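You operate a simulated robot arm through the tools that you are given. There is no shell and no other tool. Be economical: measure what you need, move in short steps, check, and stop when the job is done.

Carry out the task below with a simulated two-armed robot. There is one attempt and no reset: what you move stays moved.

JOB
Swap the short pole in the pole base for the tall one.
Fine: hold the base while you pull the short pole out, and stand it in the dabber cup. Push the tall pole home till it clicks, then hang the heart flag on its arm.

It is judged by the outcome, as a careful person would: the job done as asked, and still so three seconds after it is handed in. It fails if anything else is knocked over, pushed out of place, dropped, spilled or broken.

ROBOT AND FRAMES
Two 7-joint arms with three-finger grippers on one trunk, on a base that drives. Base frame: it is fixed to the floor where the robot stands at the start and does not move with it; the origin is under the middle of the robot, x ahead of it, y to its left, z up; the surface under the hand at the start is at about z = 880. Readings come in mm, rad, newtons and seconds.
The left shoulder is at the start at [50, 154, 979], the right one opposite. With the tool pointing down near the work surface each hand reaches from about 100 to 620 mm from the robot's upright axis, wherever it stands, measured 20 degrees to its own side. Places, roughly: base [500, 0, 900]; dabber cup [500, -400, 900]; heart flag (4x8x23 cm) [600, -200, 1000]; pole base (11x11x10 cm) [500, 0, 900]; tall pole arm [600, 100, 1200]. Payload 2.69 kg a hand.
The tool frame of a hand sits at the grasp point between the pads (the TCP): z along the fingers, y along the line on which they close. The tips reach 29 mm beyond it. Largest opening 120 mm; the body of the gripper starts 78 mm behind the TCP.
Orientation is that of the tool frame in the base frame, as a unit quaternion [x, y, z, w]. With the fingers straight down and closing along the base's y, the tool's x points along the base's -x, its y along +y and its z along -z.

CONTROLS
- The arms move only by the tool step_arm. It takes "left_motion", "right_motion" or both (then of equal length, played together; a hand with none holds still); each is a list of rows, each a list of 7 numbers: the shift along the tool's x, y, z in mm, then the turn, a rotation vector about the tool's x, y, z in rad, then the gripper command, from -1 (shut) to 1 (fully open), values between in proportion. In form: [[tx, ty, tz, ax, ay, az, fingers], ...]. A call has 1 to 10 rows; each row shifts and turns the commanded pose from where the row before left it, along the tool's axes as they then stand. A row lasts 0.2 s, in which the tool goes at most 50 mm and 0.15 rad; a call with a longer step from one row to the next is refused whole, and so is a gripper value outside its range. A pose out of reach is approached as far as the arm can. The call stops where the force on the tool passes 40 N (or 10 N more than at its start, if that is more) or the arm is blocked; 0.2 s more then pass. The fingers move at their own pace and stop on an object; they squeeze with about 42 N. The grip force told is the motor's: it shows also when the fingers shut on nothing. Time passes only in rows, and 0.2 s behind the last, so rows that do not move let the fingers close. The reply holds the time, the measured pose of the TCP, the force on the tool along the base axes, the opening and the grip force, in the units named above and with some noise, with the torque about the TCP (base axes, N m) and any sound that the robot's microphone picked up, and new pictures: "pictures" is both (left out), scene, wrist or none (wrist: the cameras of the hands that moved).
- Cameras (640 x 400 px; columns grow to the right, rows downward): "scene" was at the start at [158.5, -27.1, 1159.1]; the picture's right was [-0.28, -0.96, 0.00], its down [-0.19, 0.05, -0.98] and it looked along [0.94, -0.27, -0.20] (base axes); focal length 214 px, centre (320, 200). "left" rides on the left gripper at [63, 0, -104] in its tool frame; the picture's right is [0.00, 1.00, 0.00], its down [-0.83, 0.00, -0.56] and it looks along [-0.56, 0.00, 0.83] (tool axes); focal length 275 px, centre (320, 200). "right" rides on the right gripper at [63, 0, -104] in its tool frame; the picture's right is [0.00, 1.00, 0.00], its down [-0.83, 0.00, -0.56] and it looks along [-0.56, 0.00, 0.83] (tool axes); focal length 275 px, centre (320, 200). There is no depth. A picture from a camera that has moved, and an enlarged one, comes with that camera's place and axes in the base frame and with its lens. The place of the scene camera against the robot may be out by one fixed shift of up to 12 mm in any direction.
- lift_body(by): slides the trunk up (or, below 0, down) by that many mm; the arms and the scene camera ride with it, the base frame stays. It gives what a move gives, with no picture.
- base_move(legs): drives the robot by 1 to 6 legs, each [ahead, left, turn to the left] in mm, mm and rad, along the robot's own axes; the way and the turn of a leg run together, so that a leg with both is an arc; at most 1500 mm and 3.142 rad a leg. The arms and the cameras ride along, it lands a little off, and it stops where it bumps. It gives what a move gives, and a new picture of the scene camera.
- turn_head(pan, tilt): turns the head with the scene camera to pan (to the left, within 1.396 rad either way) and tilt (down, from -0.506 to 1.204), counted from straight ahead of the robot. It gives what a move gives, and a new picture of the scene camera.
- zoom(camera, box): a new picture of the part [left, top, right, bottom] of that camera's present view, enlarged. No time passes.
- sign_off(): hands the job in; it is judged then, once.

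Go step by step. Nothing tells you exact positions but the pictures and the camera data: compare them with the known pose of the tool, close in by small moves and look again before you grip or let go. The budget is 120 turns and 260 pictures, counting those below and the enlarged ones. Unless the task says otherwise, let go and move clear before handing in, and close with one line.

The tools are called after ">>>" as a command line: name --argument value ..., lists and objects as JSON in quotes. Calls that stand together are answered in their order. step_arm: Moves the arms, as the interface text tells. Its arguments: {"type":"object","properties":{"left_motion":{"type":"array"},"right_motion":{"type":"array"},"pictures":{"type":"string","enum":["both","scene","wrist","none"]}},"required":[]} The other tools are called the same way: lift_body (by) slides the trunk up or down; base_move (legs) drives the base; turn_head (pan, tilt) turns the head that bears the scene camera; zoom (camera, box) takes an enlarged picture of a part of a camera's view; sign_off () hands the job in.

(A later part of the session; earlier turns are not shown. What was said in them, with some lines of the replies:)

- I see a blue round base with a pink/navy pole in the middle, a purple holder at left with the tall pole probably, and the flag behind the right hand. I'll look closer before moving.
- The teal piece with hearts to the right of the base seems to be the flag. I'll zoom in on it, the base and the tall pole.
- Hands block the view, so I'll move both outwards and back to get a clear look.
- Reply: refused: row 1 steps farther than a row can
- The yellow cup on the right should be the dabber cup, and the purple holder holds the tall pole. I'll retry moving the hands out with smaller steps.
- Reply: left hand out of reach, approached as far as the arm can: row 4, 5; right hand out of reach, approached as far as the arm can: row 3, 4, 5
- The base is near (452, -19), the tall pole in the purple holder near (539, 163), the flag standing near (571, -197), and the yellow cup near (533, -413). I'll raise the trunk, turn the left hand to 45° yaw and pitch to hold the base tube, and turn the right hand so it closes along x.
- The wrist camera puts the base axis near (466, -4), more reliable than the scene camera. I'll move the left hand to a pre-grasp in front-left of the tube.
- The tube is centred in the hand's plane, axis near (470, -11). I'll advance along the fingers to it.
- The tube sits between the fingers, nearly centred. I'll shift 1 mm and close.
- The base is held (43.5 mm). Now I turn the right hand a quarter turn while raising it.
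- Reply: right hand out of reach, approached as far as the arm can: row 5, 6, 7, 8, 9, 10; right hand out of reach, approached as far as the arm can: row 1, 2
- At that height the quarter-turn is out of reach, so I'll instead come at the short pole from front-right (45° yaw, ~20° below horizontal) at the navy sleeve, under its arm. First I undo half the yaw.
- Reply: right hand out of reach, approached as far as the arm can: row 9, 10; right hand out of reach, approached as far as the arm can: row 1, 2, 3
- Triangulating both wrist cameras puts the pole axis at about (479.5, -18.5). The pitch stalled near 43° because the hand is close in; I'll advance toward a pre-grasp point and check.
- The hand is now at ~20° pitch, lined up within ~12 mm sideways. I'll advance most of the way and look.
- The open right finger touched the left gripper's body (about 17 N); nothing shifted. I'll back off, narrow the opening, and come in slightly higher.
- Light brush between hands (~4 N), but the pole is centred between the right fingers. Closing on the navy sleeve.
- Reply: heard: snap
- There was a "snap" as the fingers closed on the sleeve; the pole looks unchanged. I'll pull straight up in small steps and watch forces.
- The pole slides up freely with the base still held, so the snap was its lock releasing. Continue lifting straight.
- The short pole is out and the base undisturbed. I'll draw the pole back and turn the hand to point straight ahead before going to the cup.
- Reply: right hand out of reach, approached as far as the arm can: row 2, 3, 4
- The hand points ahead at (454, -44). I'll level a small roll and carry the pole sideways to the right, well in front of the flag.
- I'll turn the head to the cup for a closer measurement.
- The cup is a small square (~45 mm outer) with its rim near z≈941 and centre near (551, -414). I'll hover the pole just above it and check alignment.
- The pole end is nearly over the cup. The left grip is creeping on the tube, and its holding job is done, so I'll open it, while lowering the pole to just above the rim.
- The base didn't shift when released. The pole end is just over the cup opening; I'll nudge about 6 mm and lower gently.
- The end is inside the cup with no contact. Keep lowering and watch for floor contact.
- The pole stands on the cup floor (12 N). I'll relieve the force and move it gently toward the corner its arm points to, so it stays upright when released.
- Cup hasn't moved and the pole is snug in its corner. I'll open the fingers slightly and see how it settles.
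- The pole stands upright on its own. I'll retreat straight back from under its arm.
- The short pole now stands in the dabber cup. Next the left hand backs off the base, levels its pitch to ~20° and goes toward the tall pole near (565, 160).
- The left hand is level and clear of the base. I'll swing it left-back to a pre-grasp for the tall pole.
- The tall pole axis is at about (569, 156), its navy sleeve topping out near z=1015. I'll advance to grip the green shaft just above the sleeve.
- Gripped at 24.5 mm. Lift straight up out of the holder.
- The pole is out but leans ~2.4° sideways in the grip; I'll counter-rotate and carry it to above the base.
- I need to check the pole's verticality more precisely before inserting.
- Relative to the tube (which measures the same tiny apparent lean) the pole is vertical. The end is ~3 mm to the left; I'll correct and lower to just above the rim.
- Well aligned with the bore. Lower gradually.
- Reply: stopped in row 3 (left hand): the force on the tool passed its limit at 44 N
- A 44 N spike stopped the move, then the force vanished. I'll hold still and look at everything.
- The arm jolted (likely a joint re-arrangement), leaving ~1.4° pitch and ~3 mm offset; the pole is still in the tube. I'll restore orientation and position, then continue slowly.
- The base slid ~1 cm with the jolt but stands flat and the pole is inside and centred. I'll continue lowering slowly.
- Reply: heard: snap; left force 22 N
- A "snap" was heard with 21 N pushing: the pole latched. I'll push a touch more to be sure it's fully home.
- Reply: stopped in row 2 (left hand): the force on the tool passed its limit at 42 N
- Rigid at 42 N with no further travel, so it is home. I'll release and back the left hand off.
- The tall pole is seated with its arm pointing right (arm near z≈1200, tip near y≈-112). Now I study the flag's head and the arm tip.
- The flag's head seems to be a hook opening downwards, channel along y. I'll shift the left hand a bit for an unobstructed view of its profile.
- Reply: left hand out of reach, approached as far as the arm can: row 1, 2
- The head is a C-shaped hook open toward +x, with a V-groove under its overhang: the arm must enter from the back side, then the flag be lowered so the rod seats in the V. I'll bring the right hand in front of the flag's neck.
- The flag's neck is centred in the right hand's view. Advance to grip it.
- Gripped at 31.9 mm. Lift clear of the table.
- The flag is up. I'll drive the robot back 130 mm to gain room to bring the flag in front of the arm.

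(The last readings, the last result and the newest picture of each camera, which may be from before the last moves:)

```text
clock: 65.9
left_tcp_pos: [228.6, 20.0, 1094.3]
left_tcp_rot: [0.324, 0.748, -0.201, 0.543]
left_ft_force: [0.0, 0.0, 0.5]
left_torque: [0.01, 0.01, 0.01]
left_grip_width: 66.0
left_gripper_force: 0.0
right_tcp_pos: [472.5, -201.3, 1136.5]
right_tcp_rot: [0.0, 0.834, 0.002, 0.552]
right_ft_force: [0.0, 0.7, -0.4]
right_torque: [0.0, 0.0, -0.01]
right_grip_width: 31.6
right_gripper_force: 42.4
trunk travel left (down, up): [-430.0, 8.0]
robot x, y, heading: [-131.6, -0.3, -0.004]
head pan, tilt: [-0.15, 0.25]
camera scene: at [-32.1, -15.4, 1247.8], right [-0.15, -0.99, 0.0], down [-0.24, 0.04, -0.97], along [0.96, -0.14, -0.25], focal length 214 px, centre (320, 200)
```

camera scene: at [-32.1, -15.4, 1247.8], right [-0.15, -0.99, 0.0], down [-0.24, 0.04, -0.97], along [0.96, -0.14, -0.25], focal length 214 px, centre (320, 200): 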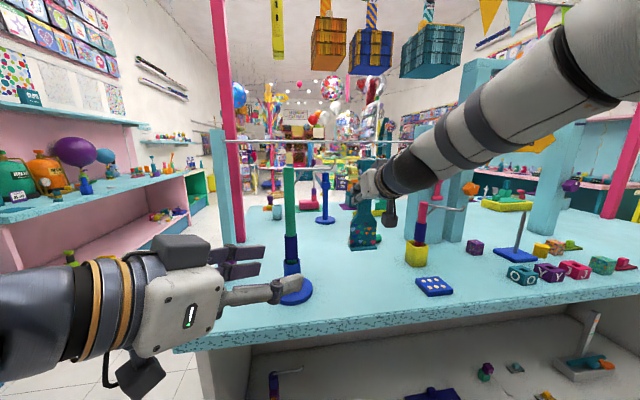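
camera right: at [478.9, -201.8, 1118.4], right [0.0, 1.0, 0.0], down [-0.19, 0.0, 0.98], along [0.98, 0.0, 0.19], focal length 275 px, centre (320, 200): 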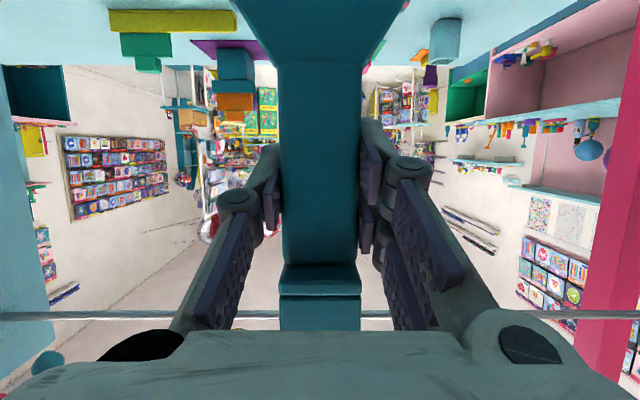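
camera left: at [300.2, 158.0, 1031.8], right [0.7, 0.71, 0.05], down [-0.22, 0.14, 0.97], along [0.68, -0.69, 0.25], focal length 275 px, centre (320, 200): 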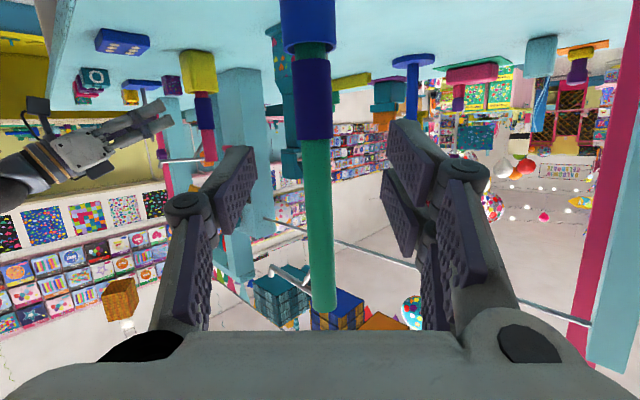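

Bring the flag back to x≈415 at hook height, then sideways in front of the arm.

>>> step_arm --right_motion '[[4, 0, -29, 0, 0, 0, -1], [4, 0, -29, 0, 0, 0, -1], [0, 39, 0, 0, 0, 0, -1], [0, 39, 0, 0, 0, 0, -1], [0, 39, 0, 0, 0, 0, -1]]' --pictures "both"

>>> zoom --camera "scene" --box '[240, 140, 400, 300]'

>>> zoom --camera "left" --box '[200, 60, 400, 260]'

```text
clock: 67.1
left_tcp_pos: [229.8, 20.8, 1094.4]
left_tcp_rot: [0.324, 0.748, -0.202, 0.543]
left_ft_force: [-0.9, 0.0, -0.1]
left_torque: [-0.04, 0.0, 0.06]
left_grip_width: 66.1
left_gripper_force: 0.1
right_tcp_pos: [415.0, -83.7, 1153.5]
right_tcp_rot: [0.0, 0.834, 0.002, 0.552]
right_ft_force: [0.6, 0.3, -0.7]
right_torque: [-0.02, 0.02, -0.02]
right_grip_width: 31.9
right_gripper_force: 41.9
trunk travel left (down, up): [-430.0, 8.0]
robot x, y, heading: [-129.2, -4.7, 0.002]
head pan, tilt: [-0.15, 0.25]
camera scene: at [-31.2, -14.3, 1247.7], right [-0.15, -0.99, 0.0], down [-0.24, 0.04, -0.97], along [0.96, -0.14, -0.25], focal length 214 px, centre (320, 200)
camera right: at [293.6, -83.7, 1134.9], right [0.0, 1.0, 0.0], down [-0.19, 0.0, 0.98], along [0.98, 0.0, 0.19], focal length 275 px, centre (320, 200)
```

scene: 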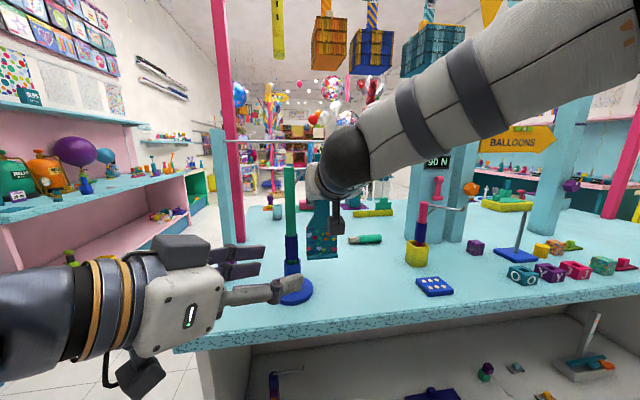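
right: 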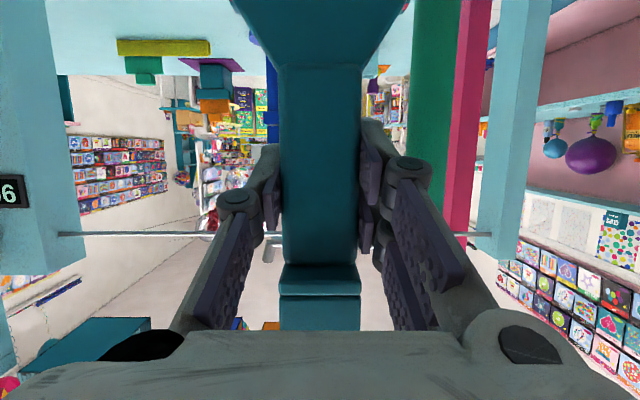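

```text
2.50 times, centred on (320, 220) of scene
camera zoom: at [-31.2, -14.3, 1247.7], right [-0.15, -0.99, 0.0], down [-0.24, 0.04, -0.97], along [0.96, -0.14, -0.25], focal length 536 px, centre (320, 150)
```

zoom: 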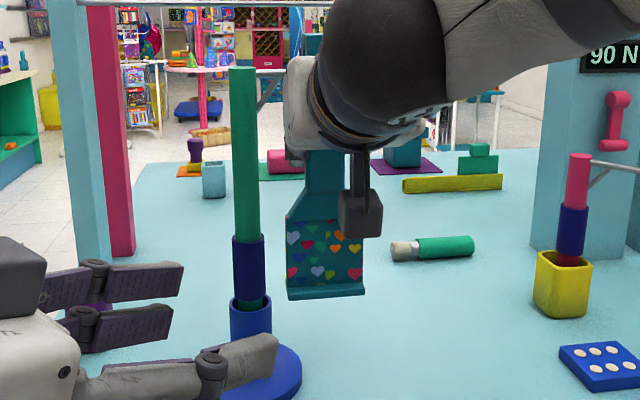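

```text
2.00 times, centred on (300, 160) of left
camera zoom: at [146.7, 105.5, 1068.8], right [0.7, 0.71, 0.05], down [-0.21, 0.14, 0.97], along [0.68, -0.69, 0.25], focal length 551 px, centre (360, 280)
```

zoom: 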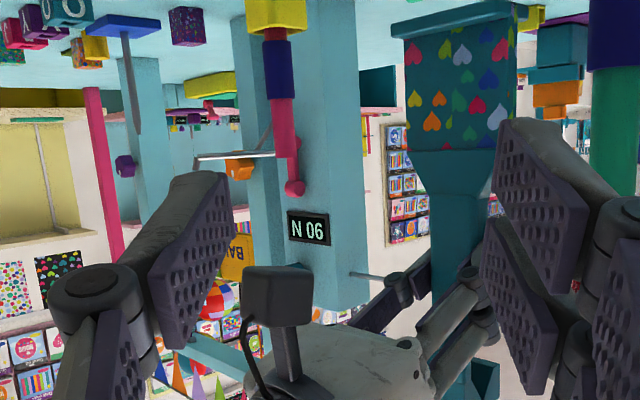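

I need a side view of hook versus arm; I'll shift the left hand (camera) up and forward-left.

>>> step_arm --left_motion '[[-21, 32, 9.5, 0, 0, 0, 1], [-21, 32, 9.5, 0, 0, 0, 1], [-21, 32, 9.5, 0, 0, 0, 1]]' --pictures "wrist"

>>> zoom --camera "left" --box '[230, 140, 390, 280]'

```text
clock: 67.9
left_tcp_pos: [330.8, 52.4, 1148.5]
left_tcp_rot: [0.325, 0.748, -0.201, 0.542]
left_ft_force: [-0.7, -0.3, 0.0]
left_torque: [-0.04, 0.0, 0.03]
left_grip_width: 119.7
left_gripper_force: 0.0
right_tcp_pos: [414.2, -83.9, 1152.9]
right_tcp_rot: [-0.001, 0.834, 0.002, 0.552]
right_ft_force: [-0.1, -0.1, -0.9]
right_torque: [-0.04, -0.01, 0.0]
right_grip_width: 32.2
right_gripper_force: 41.6
trunk travel left (down, up): [-430.0, 8.0]
robot x, y, heading: [-127.3, 0.5, 0.003]
head pan, tilt: [-0.15, 0.25]
camera left: at [246.7, 138.1, 1124.1], right [0.7, 0.71, 0.06], down [-0.21, 0.14, 0.97], along [0.68, -0.69, 0.25], focal length 275 px, centre (320, 200)
```

left: 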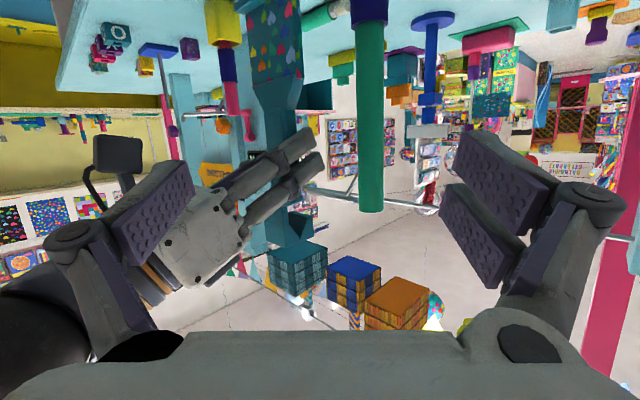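

```text
2.86 times, centred on (310, 210) of left
camera zoom: at [246.7, 138.1, 1124.1], right [0.7, 0.71, 0.06], down [-0.21, 0.14, 0.97], along [0.68, -0.69, 0.25], focal length 786 px, centre (349, 171)
```

zoom: 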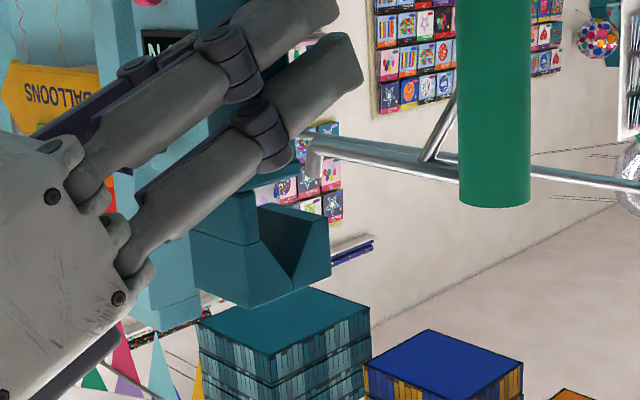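

Clear profile view: rod centre is at z≈1198.5, x≈470; hook lip is ~22 mm ahead of the TCP. I'll set the height and advance until the lip is just short of the rod.

>>> step_arm --right_motion '[[5.1, 0, 2.1, 0, 0, 0, -1], [-5.9, 0, 13.8, 0, 0, 0, -1], [-5.1, 0, 12, 0, 0, 0, -1]]' --pictures "none"

>>> zoom --camera "left" --box '[250, 140, 390, 260]'

```text
clock: 68.7
left_tcp_pos: [328.6, 52.9, 1149.5]
left_tcp_rot: [0.325, 0.749, -0.201, 0.542]
left_ft_force: [0.1, 0.2, -0.8]
left_torque: [-0.01, -0.01, 0.03]
left_grip_width: 119.8
left_gripper_force: 0.1
right_tcp_pos: [443.5, -85.9, 1146.5]
right_tcp_rot: [-0.001, 0.834, 0.002, 0.552]
right_ft_force: [-0.6, 0.9, -0.1]
right_torque: [-0.01, 0.03, -0.01]
right_grip_width: 31.8
right_gripper_force: 42.4
trunk travel left (down, up): [-430.0, 8.0]
robot x, y, heading: [-128.0, 1.8, -0.001]
head pan, tilt: [-0.15, 0.25]
```

```text
3.33 times, centred on (320, 200) of left
camera zoom: at [246.3, 137.7, 1124.0], right [0.7, 0.71, 0.06], down [-0.21, 0.14, 0.97], along [0.68, -0.69, 0.25], focal length 918 px, centre (320, 200)
```

zoom: 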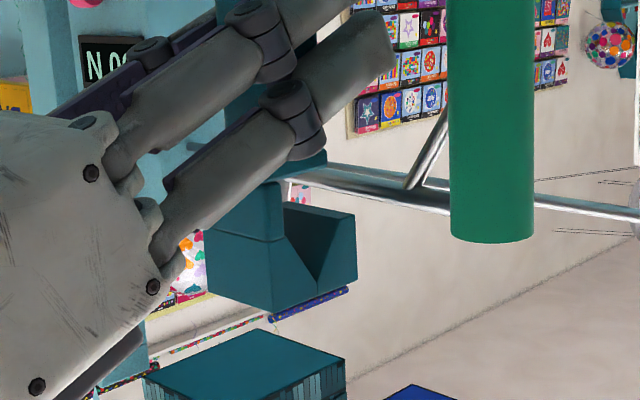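

The rod is ~5 mm below the lip, fine. Advance 12 mm.

>>> step_arm --right_motion '[[-2.4, 0, 5.5, 0, 0, 0, -1], [-2.4, 0, 5.5, 0, 0, 0, -1]]' --pictures "none"

>>> zoom --camera "left" --box '[270, 150, 380, 250]'

```text
clock: 69.3
left_tcp_pos: [329.5, 54.7, 1149.7]
left_tcp_rot: [0.324, 0.749, -0.201, 0.542]
left_ft_force: [-0.4, 0.0, 0.0]
left_torque: [0.0, 0.0, -0.01]
left_grip_width: 120.2
left_gripper_force: 0.2
right_tcp_pos: [453.6, -87.0, 1146.3]
right_tcp_rot: [-0.001, 0.834, 0.002, 0.552]
right_ft_force: [0.0, 0.0, 0.4]
right_torque: [0.02, 0.01, 0.02]
right_grip_width: 32.0
right_gripper_force: 41.9
trunk travel left (down, up): [-430.0, 8.0]
robot x, y, heading: [-130.4, 0.4, -0.002]
head pan, tilt: [-0.15, 0.25]
```

```text
4.00 times, centred on (325, 200) of left
camera zoom: at [246.1, 137.8, 1124.1], right [0.7, 0.71, 0.06], down [-0.21, 0.14, 0.97], along [0.68, -0.69, 0.25], focal length 1101 px, centre (300, 200)
```

zoom: 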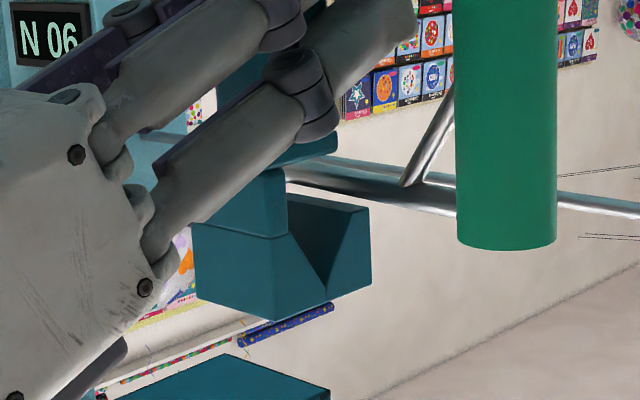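

The rod is inside the hook mouth. Now forward ~9 mm while lowering so it rises toward the V apex.

>>> step_arm --right_motion '[[2.7, 0, 6.2, 0, 0, 0, -1], [3.0, 0, 5.3, 0, 0, 0, -1]]' --pictures "none"

>>> zoom --camera "left" --box '[270, 150, 380, 250]'

```text
clock: 69.9
left_tcp_pos: [327.2, 53.1, 1152.4]
left_tcp_rot: [0.325, 0.747, -0.201, 0.544]
left_ft_force: [0.4, 0.3, 0.0]
left_torque: [0.02, 0.01, 0.03]
left_grip_width: 119.8
left_gripper_force: 0.1
right_tcp_pos: [461.2, -85.5, 1142.2]
right_tcp_rot: [0.001, 0.831, 0.001, 0.557]
right_ft_force: [-3.2, -3.7, 17.7]
right_torque: [0.29, -0.42, 0.0]
right_grip_width: 31.7
right_gripper_force: 42.0
trunk travel left (down, up): [-430.0, 8.0]
robot x, y, heading: [-131.1, 2.9, -0.005]
head pan, tilt: [-0.15, 0.25]
```

```text
4.00 times, centred on (325, 200) of left
camera zoom: at [243.5, 137.3, 1126.5], right [0.7, 0.71, 0.06], down [-0.22, 0.14, 0.97], along [0.68, -0.69, 0.25], focal length 1101 px, centre (300, 200)
```

zoom: 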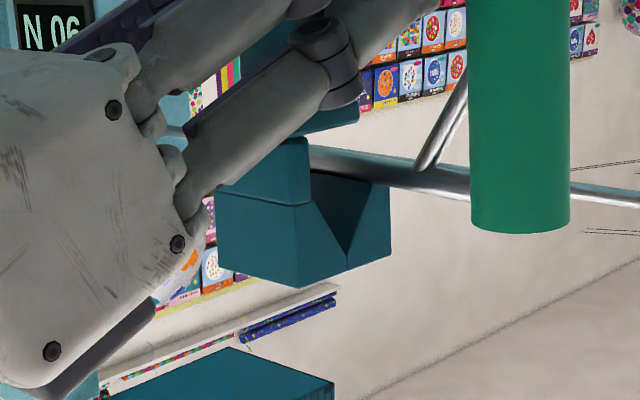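

Contact of 18 N from below after only 4 mm: likely the upturned arm tip meeting the hook's right end. I'll lift back and shift the flag ~9 mm toward the pole.

>>> step_arm --right_motion '[[-4.6, 0, -2, 0, 0, 0, -1], [0, 9, 0, 0, 0, 0, -1]]' --pictures "wrist"

>>> zoom --camera "left" --box '[270, 150, 380, 250]'

```text
clock: 70.5
left_tcp_pos: [328.3, 53.1, 1150.0]
left_tcp_rot: [0.324, 0.748, -0.2, 0.543]
left_ft_force: [0.3, -0.2, 0.0]
left_torque: [0.0, 0.0, 0.02]
left_grip_width: 119.6
left_gripper_force: 0.1
right_tcp_pos: [461.9, -77.5, 1143.4]
right_tcp_rot: [0.0, 0.832, 0.002, 0.554]
right_ft_force: [-1.3, -4.7, 15.2]
right_torque: [0.12, -0.3, -0.09]
right_grip_width: 32.1
right_gripper_force: 42.1
trunk travel left (down, up): [-430.0, 8.0]
robot x, y, heading: [-125.4, 1.4, -0.003]
head pan, tilt: [-0.15, 0.25]
camera right: at [341.0, -77.2, 1124.8], right [0.0, 1.0, 0.0], down [-0.19, 0.0, 0.98], along [0.98, 0.0, 0.19], focal length 275 px, centre (320, 200)
```

right: 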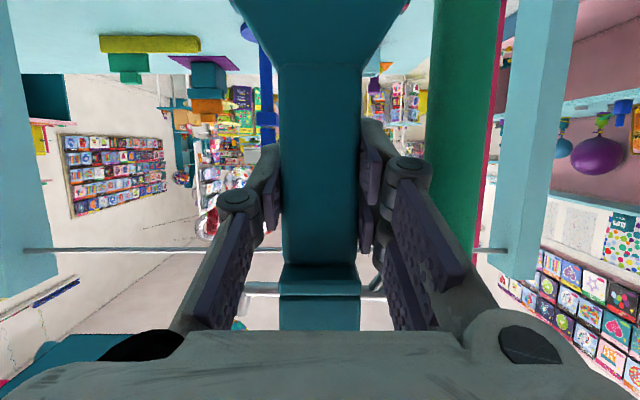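

```text
4.00 times, centred on (325, 200) of left
camera zoom: at [244.9, 137.4, 1124.7], right [0.7, 0.71, 0.06], down [-0.22, 0.14, 0.97], along [0.68, -0.69, 0.25], focal length 1101 px, centre (300, 200)
```

zoom: 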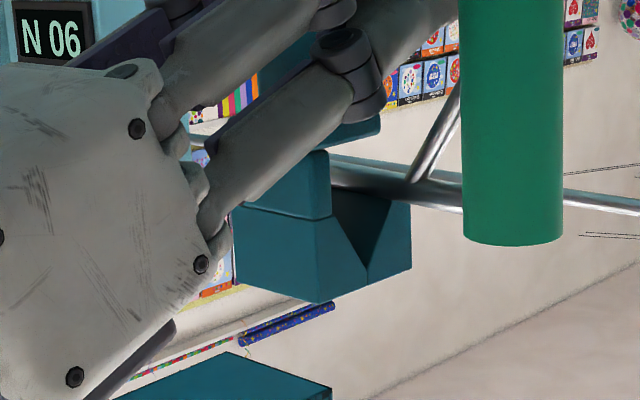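

The contact point (from the torque) lies at the lip: the rod must be ~10 mm farther than I took it. I'll lift, advance another ~13 mm, and recheck.

>>> step_arm --right_motion '[[-5.5, 0, -2.3, 0, 0, 0, -1], [-3.2, 0, -1.4, 0, 0, 0, -1], [0, 0, 0, 0, 0, 0, -1]]' --pictures "none"

>>> zoom --camera "left" --box '[290, 160, 370, 240]'

```text
clock: 71.3
left_tcp_pos: [330.2, 53.1, 1148.5]
left_tcp_rot: [0.324, 0.749, -0.201, 0.542]
left_ft_force: [-0.2, -0.8, -0.1]
left_torque: [-0.02, -0.01, 0.01]
left_grip_width: 119.9
left_gripper_force: 0.1
right_tcp_pos: [463.1, -76.3, 1148.5]
right_tcp_rot: [-0.002, 0.835, 0.003, 0.551]
right_ft_force: [0.0, -0.2, 0.1]
right_torque: [-0.01, 0.0, -0.01]
right_grip_width: 31.8
right_gripper_force: 42.1
trunk travel left (down, up): [-430.0, 8.0]
robot x, y, heading: [-125.0, 2.1, 0.0]
head pan, tilt: [-0.15, 0.25]
```

```text
5.00 times, centred on (330, 200) of left
camera zoom: at [246.2, 137.9, 1123.9], right [0.7, 0.71, 0.05], down [-0.21, 0.14, 0.97], along [0.68, -0.69, 0.25], focal length 1376 px, centre (270, 200)
```

zoom: 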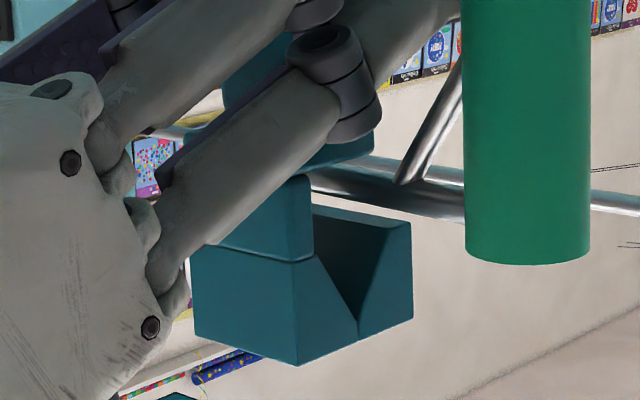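

>>> step_arm --right_motion '[[-2.5, 0, 6, 0, 0, 0, -1], [-2.5, 0, 6, 0, 0, 0, -1]]' --pictures "none"

>>> zoom --camera "left" --box '[290, 160, 370, 240]'

```text
clock: 71.9
left_tcp_pos: [329.1, 53.1, 1149.4]
left_tcp_rot: [0.325, 0.748, -0.201, 0.542]
left_ft_force: [-0.7, 0.0, -0.5]
left_torque: [-0.01, 0.01, -0.01]
left_grip_width: 119.8
left_gripper_force: 0.0
right_tcp_pos: [476.0, -76.3, 1150.8]
right_tcp_rot: [0.0, 0.834, 0.002, 0.552]
right_ft_force: [0.0, 0.0, -0.2]
right_torque: [-0.01, 0.0, -0.03]
right_grip_width: 31.7
right_gripper_force: 41.6
trunk travel left (down, up): [-430.0, 8.0]
robot x, y, heading: [-123.3, -2.5, 0.001]
head pan, tilt: [-0.15, 0.25]
```

```text
5.00 times, centred on (330, 200) of left
camera zoom: at [246.2, 137.7, 1124.0], right [0.7, 0.71, 0.06], down [-0.21, 0.14, 0.97], along [0.68, -0.69, 0.25], focal length 1376 px, centre (270, 200)
```

zoom: 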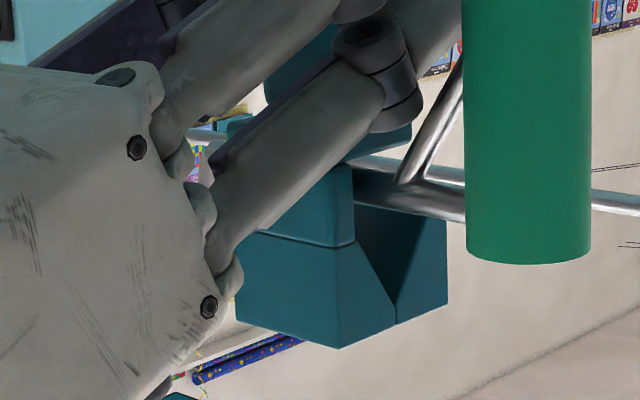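

No contact. Now lower in small steps.

>>> step_arm --right_motion '[[4.6, 0, 2, 0, 0, 0, -1], [4.6, 0, 2, 0, 0, 0, -1]]' --pictures "none"

>>> zoom --camera "left" --box '[290, 160, 370, 240]'

```text
clock: 72.5
left_tcp_pos: [329.4, 53.6, 1149.5]
left_tcp_rot: [0.324, 0.749, -0.201, 0.542]
left_ft_force: [0.3, -0.2, -0.6]
left_torque: [0.0, -0.02, 0.02]
left_grip_width: 120.0
left_gripper_force: 0.1
right_tcp_pos: [476.0, -75.8, 1139.4]
right_tcp_rot: [0.0, 0.834, 0.002, 0.552]
right_ft_force: [0.9, 1.0, -1.2]
right_torque: [0.0, -0.02, 0.0]
right_grip_width: 31.6
right_gripper_force: 42.1
trunk travel left (down, up): [-430.0, 8.0]
robot x, y, heading: [-128.6, -0.5, 0.004]
head pan, tilt: [-0.15, 0.25]
```

```text
5.00 times, centred on (330, 200) of left
camera zoom: at [246.1, 137.8, 1124.1], right [0.7, 0.71, 0.06], down [-0.21, 0.14, 0.97], along [0.68, -0.69, 0.25], focal length 1376 px, centre (270, 200)
```

zoom: 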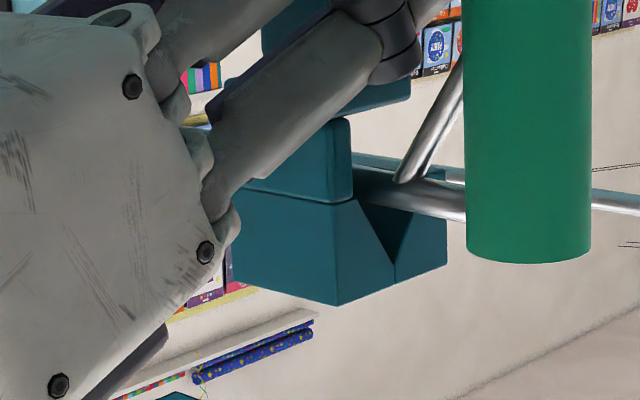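

>>> step_arm --right_motion '[[3.7, 0, 1.6, 0, 0, 0, -1], [3.7, 0, 1.6, 0, 0, 0, -1]]' --pictures "none"

>>> zoom --camera "left" --box '[290, 150, 370, 230]'

```text
clock: 73.1
left_tcp_pos: [327.9, 53.7, 1148.7]
left_tcp_rot: [0.324, 0.748, -0.201, 0.543]
left_ft_force: [0.4, 0.2, 0.1]
left_torque: [-0.02, -0.01, -0.03]
left_grip_width: 119.9
left_gripper_force: 0.0
right_tcp_pos: [477.2, -75.3, 1133.4]
right_tcp_rot: [-0.001, 0.833, 0.003, 0.553]
right_ft_force: [-2.4, -0.2, 0.9]
right_torque: [0.08, -0.08, 0.02]
right_grip_width: 31.9
right_gripper_force: 42.1
trunk travel left (down, up): [-430.0, 8.0]
robot x, y, heading: [-127.7, 3.2, 0.002]
head pan, tilt: [-0.15, 0.25]
```

```text
5.00 times, centred on (330, 190) of left
camera zoom: at [245.7, 137.7, 1124.4], right [0.7, 0.71, 0.06], down [-0.21, 0.14, 0.97], along [0.68, -0.69, 0.25], focal length 1376 px, centre (270, 250)
```

zoom: 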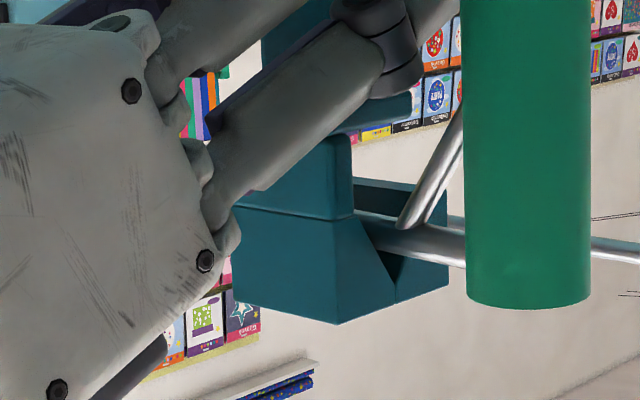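

The rod is rising into the V, touching its front slope. Back 4 mm and lower 5 mm.

>>> step_arm --right_motion '[[1.6, 0, -3.7, 0, 0, 0, -1], [3.7, 0, 1.6, 0, 0, 0, -1]]' --pictures "none"

>>> zoom --camera "left" --box '[290, 150, 370, 230]'

```text
clock: 73.7
left_tcp_pos: [330.0, 52.2, 1149.5]
left_tcp_rot: [0.323, 0.748, -0.2, 0.543]
left_ft_force: [-0.8, 0.4, -0.1]
left_torque: [0.0, 0.0, 0.04]
left_grip_width: 119.9
left_gripper_force: 0.0
right_tcp_pos: [472.6, -76.2, 1129.2]
right_tcp_rot: [-0.001, 0.833, 0.003, 0.553]
right_ft_force: [2.1, -1.2, 3.5]
right_torque: [0.06, 0.06, 0.06]
right_grip_width: 31.9
right_gripper_force: 42.1
trunk travel left (down, up): [-430.0, 8.0]
robot x, y, heading: [-128.2, -0.1, 0.004]
head pan, tilt: [-0.15, 0.25]
```

```text
5.00 times, centred on (330, 190) of left
camera zoom: at [245.8, 137.6, 1124.5], right [0.7, 0.71, 0.06], down [-0.21, 0.14, 0.97], along [0.68, -0.69, 0.25], focal length 1376 px, centre (270, 250)
```

zoom: 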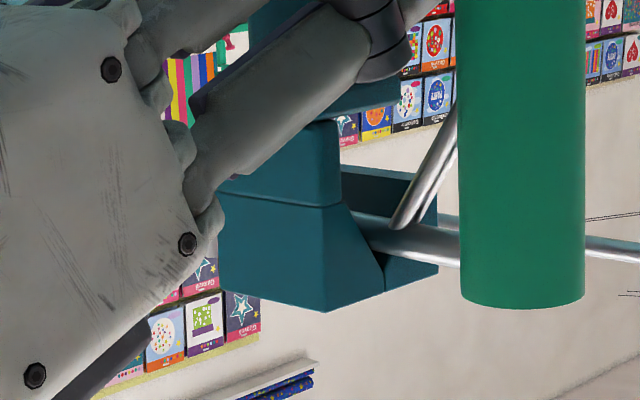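

Nearly seated in the apex. Lower a few more millimetres.

>>> step_arm --right_motion '[[2.2, 0, 2.0, 0, 0, 0, -1], [1.8, 0, 0.8, 0, 0, 0, -1]]' --pictures "none"

>>> zoom --camera "left" --box '[290, 150, 370, 230]'

```text
clock: 74.3
left_tcp_pos: [327.4, 53.1, 1152.0]
left_tcp_rot: [0.325, 0.748, -0.201, 0.543]
left_ft_force: [0.1, -0.1, -0.1]
left_torque: [0.0, 0.01, 0.01]
left_grip_width: 120.0
left_gripper_force: 0.0
right_tcp_pos: [472.8, -75.9, 1129.7]
right_tcp_rot: [0.0, 0.831, 0.002, 0.556]
right_ft_force: [3.3, -0.9, 20.0]
right_torque: [0.08, 0.19, 0.23]
right_grip_width: 31.7
right_gripper_force: 42.9
trunk travel left (down, up): [-430.0, 8.0]
robot x, y, heading: [-130.5, 0.1, 0.001]
head pan, tilt: [-0.15, 0.25]
```

```text
5.00 times, centred on (330, 190) of left
camera zoom: at [244.5, 137.7, 1125.8], right [0.7, 0.71, 0.06], down [-0.22, 0.14, 0.97], along [0.68, -0.69, 0.25], focal length 1376 px, centre (270, 250)
```

zoom: 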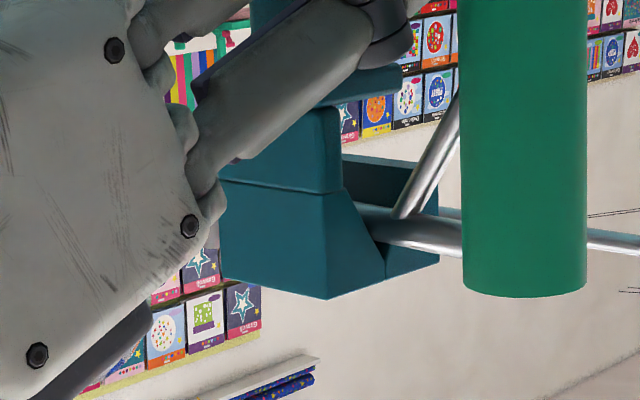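

Seated (20 N on the rod). Relieve the load, then open the fingers a little.

>>> step_arm --right_motion '[[-2.8, 0, -2.2, 0, 0, 0, -1], [0, 0, 0, 0, 0, 0, -1]]' --pictures "none"

```text
clock: 74.9
left_tcp_pos: [329.1, 52.6, 1149.4]
left_tcp_rot: [0.325, 0.748, -0.2, 0.542]
left_ft_force: [0.7, 0.4, 0.2]
left_torque: [-0.01, 0.01, -0.01]
left_grip_width: 120.3
left_gripper_force: 0.1
right_tcp_pos: [471.6, -75.0, 1129.1]
right_tcp_rot: [0.0, 0.833, 0.003, 0.553]
right_ft_force: [0.7, -2.1, 16.9]
right_torque: [0.11, 0.03, 0.21]
right_grip_width: 32.1
right_gripper_force: 42.0
trunk travel left (down, up): [-430.0, 8.0]
robot x, y, heading: [-130.2, 2.0, -0.0]
head pan, tilt: [-0.15, 0.25]
```

>>> step_arm --right_motion '[[-2.4, 0, -1.0, 0, 0, 0, -1], [0, 0, 0, 0, 0, 0, -1]]' --pictures "none"

```text
clock: 75.5
left_tcp_pos: [329.0, 52.8, 1149.2]
left_tcp_rot: [0.325, 0.749, -0.201, 0.542]
left_ft_force: [-0.2, 0.0, 0.5]
left_torque: [-0.01, 0.0, -0.02]
left_grip_width: 120.0
left_gripper_force: 0.1
right_tcp_pos: [471.1, -75.0, 1128.3]
right_tcp_rot: [-0.001, 0.835, 0.002, 0.551]
right_ft_force: [-1.7, -1.3, 3.9]
right_torque: [0.09, -0.14, 0.14]
right_grip_width: 32.1
right_gripper_force: 42.5
trunk travel left (down, up): [-430.0, 8.0]
robot x, y, heading: [-124.2, 0.7, 0.0]
head pan, tilt: [-0.15, 0.25]
```

Only ~4 N left. Open slightly and watch how the flag settles.

>>> step_arm --right_motion '[[0, 0, 0, 0, 0, 0, -0.4], [0, 0, 0, 0, 0, 0, -0.3], [0, 0, 0, 0, 0, 0, -0.25]]' --pictures "wrist"

>>> zoom --camera "left" --box '[240, 20, 400, 240]'

```text
clock: 76.3
left_tcp_pos: [328.5, 53.3, 1149.3]
left_tcp_rot: [0.325, 0.748, -0.202, 0.542]
left_ft_force: [-0.8, 0.0, 0.3]
left_torque: [0.01, 0.0, 0.01]
left_grip_width: 120.1
left_gripper_force: 0.1
right_tcp_pos: [472.5, -74.8, 1129.7]
right_tcp_rot: [0.0, 0.834, 0.002, 0.552]
right_ft_force: [0.7, 0.0, -0.5]
right_torque: [0.01, 0.01, -0.01]
right_grip_width: 45.0
right_gripper_force: 0.0
trunk travel left (down, up): [-430.0, 8.0]
robot x, y, heading: [-127.1, 0.8, 0.001]
head pan, tilt: [-0.15, 0.25]
camera right: at [351.6, -75.7, 1112.0], right [-0.01, 1.0, 0.0], down [-0.19, 0.0, 0.98], along [0.98, 0.01, 0.19], focal length 275 px, centre (320, 200)
```

right: 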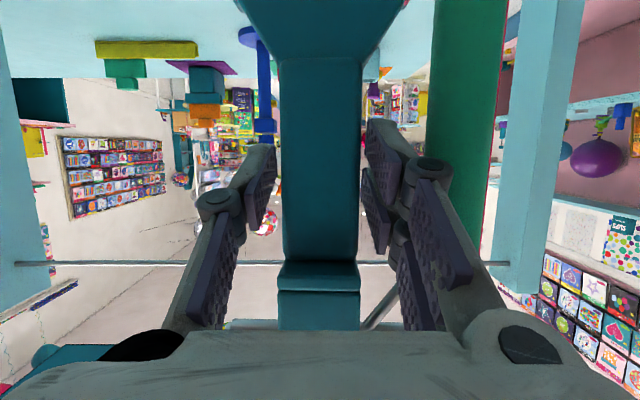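

```text
1.82 times, centred on (320, 130) of left
camera zoom: at [246.1, 137.7, 1124.1], right [0.7, 0.71, 0.06], down [-0.21, 0.14, 0.97], along [0.68, -0.69, 0.25], focal length 500 px, centre (320, 327)
```

zoom: 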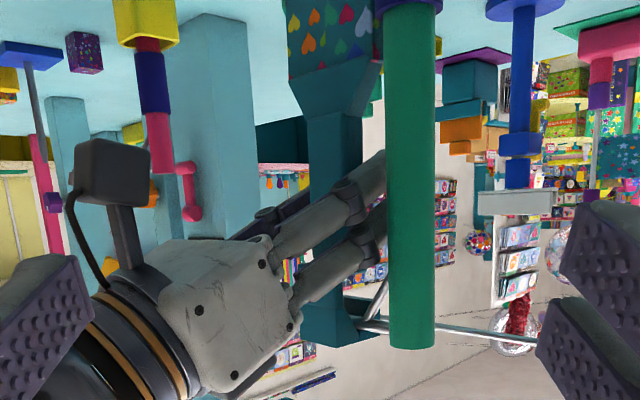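

The flag hangs by itself. Retreat the right hand straight back.

>>> step_arm --right_motion '[[3.9, 0, -9.2, 0, 0, 0, -0.2], [7.8, 0, -18.4, 0, 0, 0, -0.2], [11.7, 0, -27.6, 0, 0, 0, -0.2], [13.6, 0, -32.2, 0, 0, 0, -0.2]]' --pictures "both"

>>> zoom --camera "left" --box '[240, 20, 400, 240]'

```text
clock: 77.3
left_tcp_pos: [328.7, 51.8, 1149.2]
left_tcp_rot: [0.325, 0.748, -0.2, 0.542]
left_ft_force: [-0.1, 0.1, 0.1]
left_torque: [0.01, 0.0, 0.01]
left_grip_width: 120.1
left_gripper_force: 0.1
right_tcp_pos: [377.5, -77.1, 1132.0]
right_tcp_rot: [0.0, 0.834, 0.002, 0.552]
right_ft_force: [-0.3, 0.4, -0.4]
right_torque: [0.0, 0.02, -0.01]
right_grip_width: 47.8
right_gripper_force: 0.1
trunk travel left (down, up): [-430.0, 8.0]
robot x, y, heading: [-128.5, -1.3, 0.002]
head pan, tilt: [-0.15, 0.25]
camera scene: at [-31.7, -16.2, 1247.8], right [-0.15, -0.99, 0.0], down [-0.24, 0.04, -0.97], along [0.96, -0.14, -0.25], focal length 214 px, centre (320, 200)
camera right: at [256.4, -77.5, 1113.7], right [0.0, 1.0, 0.0], down [-0.19, 0.0, 0.98], along [0.98, 0.0, 0.19], focal length 275 px, centre (320, 200)
```

scene: 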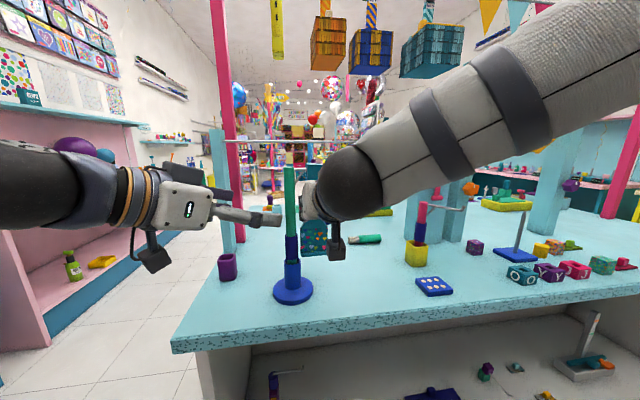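
right: 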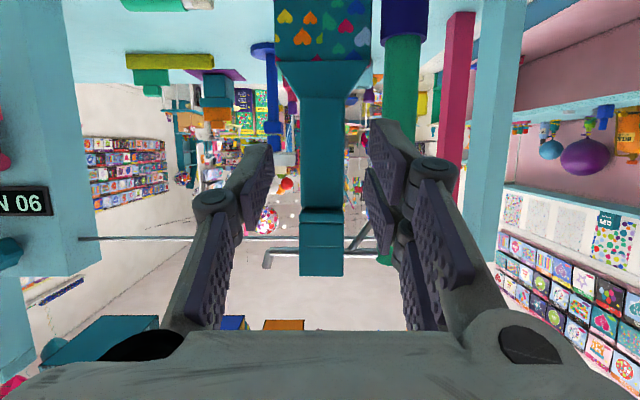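

```text
1.82 times, centred on (320, 130) of left
camera zoom: at [245.7, 137.0, 1124.4], right [0.7, 0.71, 0.06], down [-0.21, 0.14, 0.97], along [0.68, -0.69, 0.25], focal length 500 px, centre (320, 327)
```

zoom: 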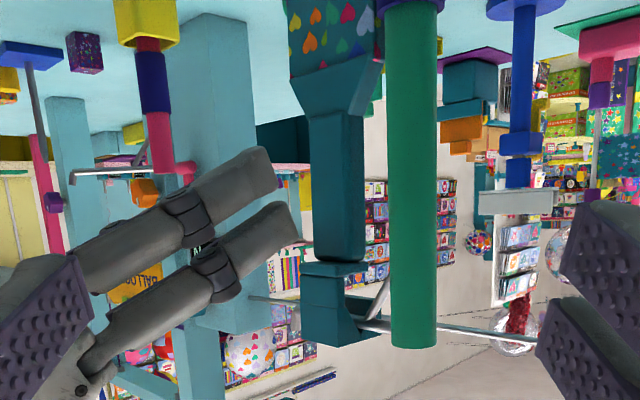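

The flag hangs on the arm, clear of the hand. I'll drive back a bit and take a final look.

>>> base_move --legs '[[-120, 0, 0]]'

>>> step_arm --right_motion '[[0, -40, 0, 0, 0, 0, -0.2], [0, -40, 0, 0, 0, 0, -0.2], [0, -40, 0, 0, 0, 0, -0.2], [0, -40, 0, 0, 0, 0, -0.2], [0, -40, 0, 0, 0, 0, -0.2]]' --pictures "scene"

>>> zoom --camera "scene" --box '[200, 120, 460, 320]'

```text
clock: 78.6
left_tcp_pos: [208.3, 53.6, 1148.7]
left_tcp_rot: [0.325, 0.748, -0.201, 0.542]
left_ft_force: [-0.4, -0.4, -0.7]
left_torque: [-0.03, 0.03, 0.04]
left_grip_width: 119.9
left_gripper_force: 0.0
right_tcp_pos: [256.7, -77.5, 1131.1]
right_tcp_rot: [0.0, 0.834, 0.002, 0.552]
right_ft_force: [-0.9, 0.7, 0.0]
right_torque: [0.02, -0.01, -0.01]
right_grip_width: 48.1
right_gripper_force: 0.1
trunk travel left (down, up): [-430.0, 8.0]
robot x, y, heading: [-248.0, -1.0, -0.002]
head pan, tilt: [-0.15, 0.25]
camera scene: at [-152.3, -15.4, 1247.8], right [-0.15, -0.99, 0.0], down [-0.24, 0.04, -0.97], along [0.96, -0.15, -0.25], focal length 214 px, centre (320, 200)
```

scene: 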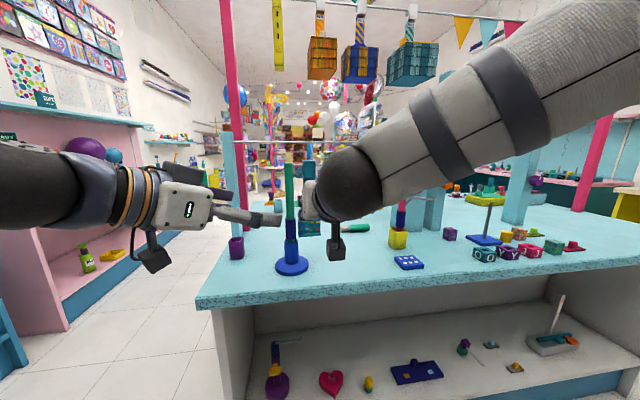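

```text
clock: 79.8
left_tcp_pos: [208.8, 52.3, 1148.6]
left_tcp_rot: [0.326, 0.748, -0.202, 0.541]
left_ft_force: [0.5, 0.5, 0.4]
left_torque: [0.03, -0.01, 0.02]
left_grip_width: 119.8
left_gripper_force: 0.0
right_tcp_pos: [258.8, -277.8, 1128.4]
right_tcp_rot: [0.0, 0.834, 0.002, 0.552]
right_ft_force: [0.6, 0.5, -0.3]
right_torque: [0.0, 0.02, 0.05]
right_grip_width: 48.2
right_gripper_force: 0.0
trunk travel left (down, up): [-430.0, 8.0]
robot x, y, heading: [-246.6, -0.8, -0.008]
head pan, tilt: [-0.15, 0.25]
camera scene: at [-151.6, -16.3, 1247.7], right [-0.15, -0.99, 0.0], down [-0.24, 0.04, -0.97], along [0.96, -0.15, -0.25], focal length 214 px, centre (320, 200)
```

scene: 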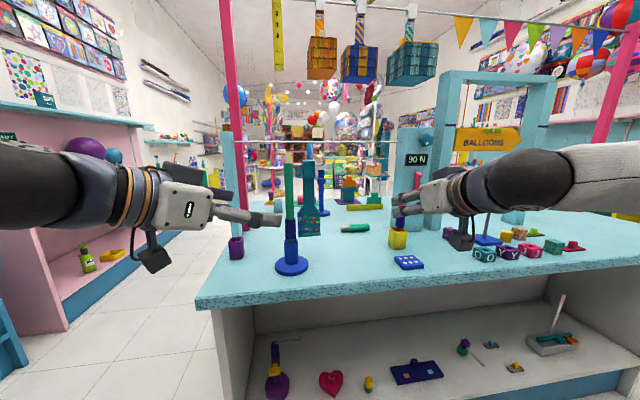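

```text
2.00 times, centred on (330, 220) of scene
camera zoom: at [-151.6, -16.3, 1247.7], right [-0.15, -0.99, 0.0], down [-0.24, 0.04, -0.97], along [0.96, -0.15, -0.25], focal length 429 px, centre (300, 160)
```

zoom: 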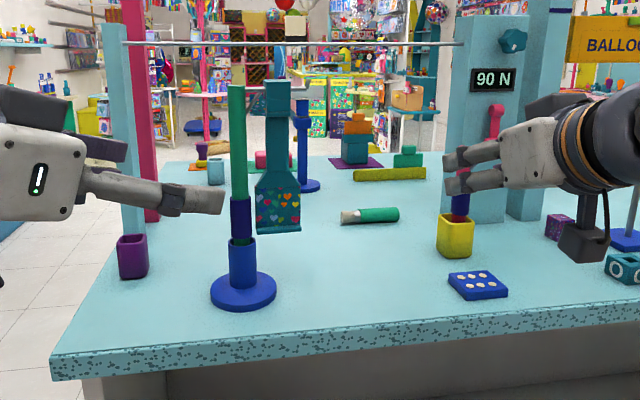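

Everything is in place: the tall pole is latched in the base with the heart flag hanging on its arm, the short pole stands in the dabber cup, and both hands are empty and clear. Handing in.

>>> sign_off

```text
The job is handed in.
```

The tall pole is clicked into the base with the heart flag hanging on its arm, and the short pole stands in the dabber cup. The base slid about 1 cm on the table while the tall pole was going in.
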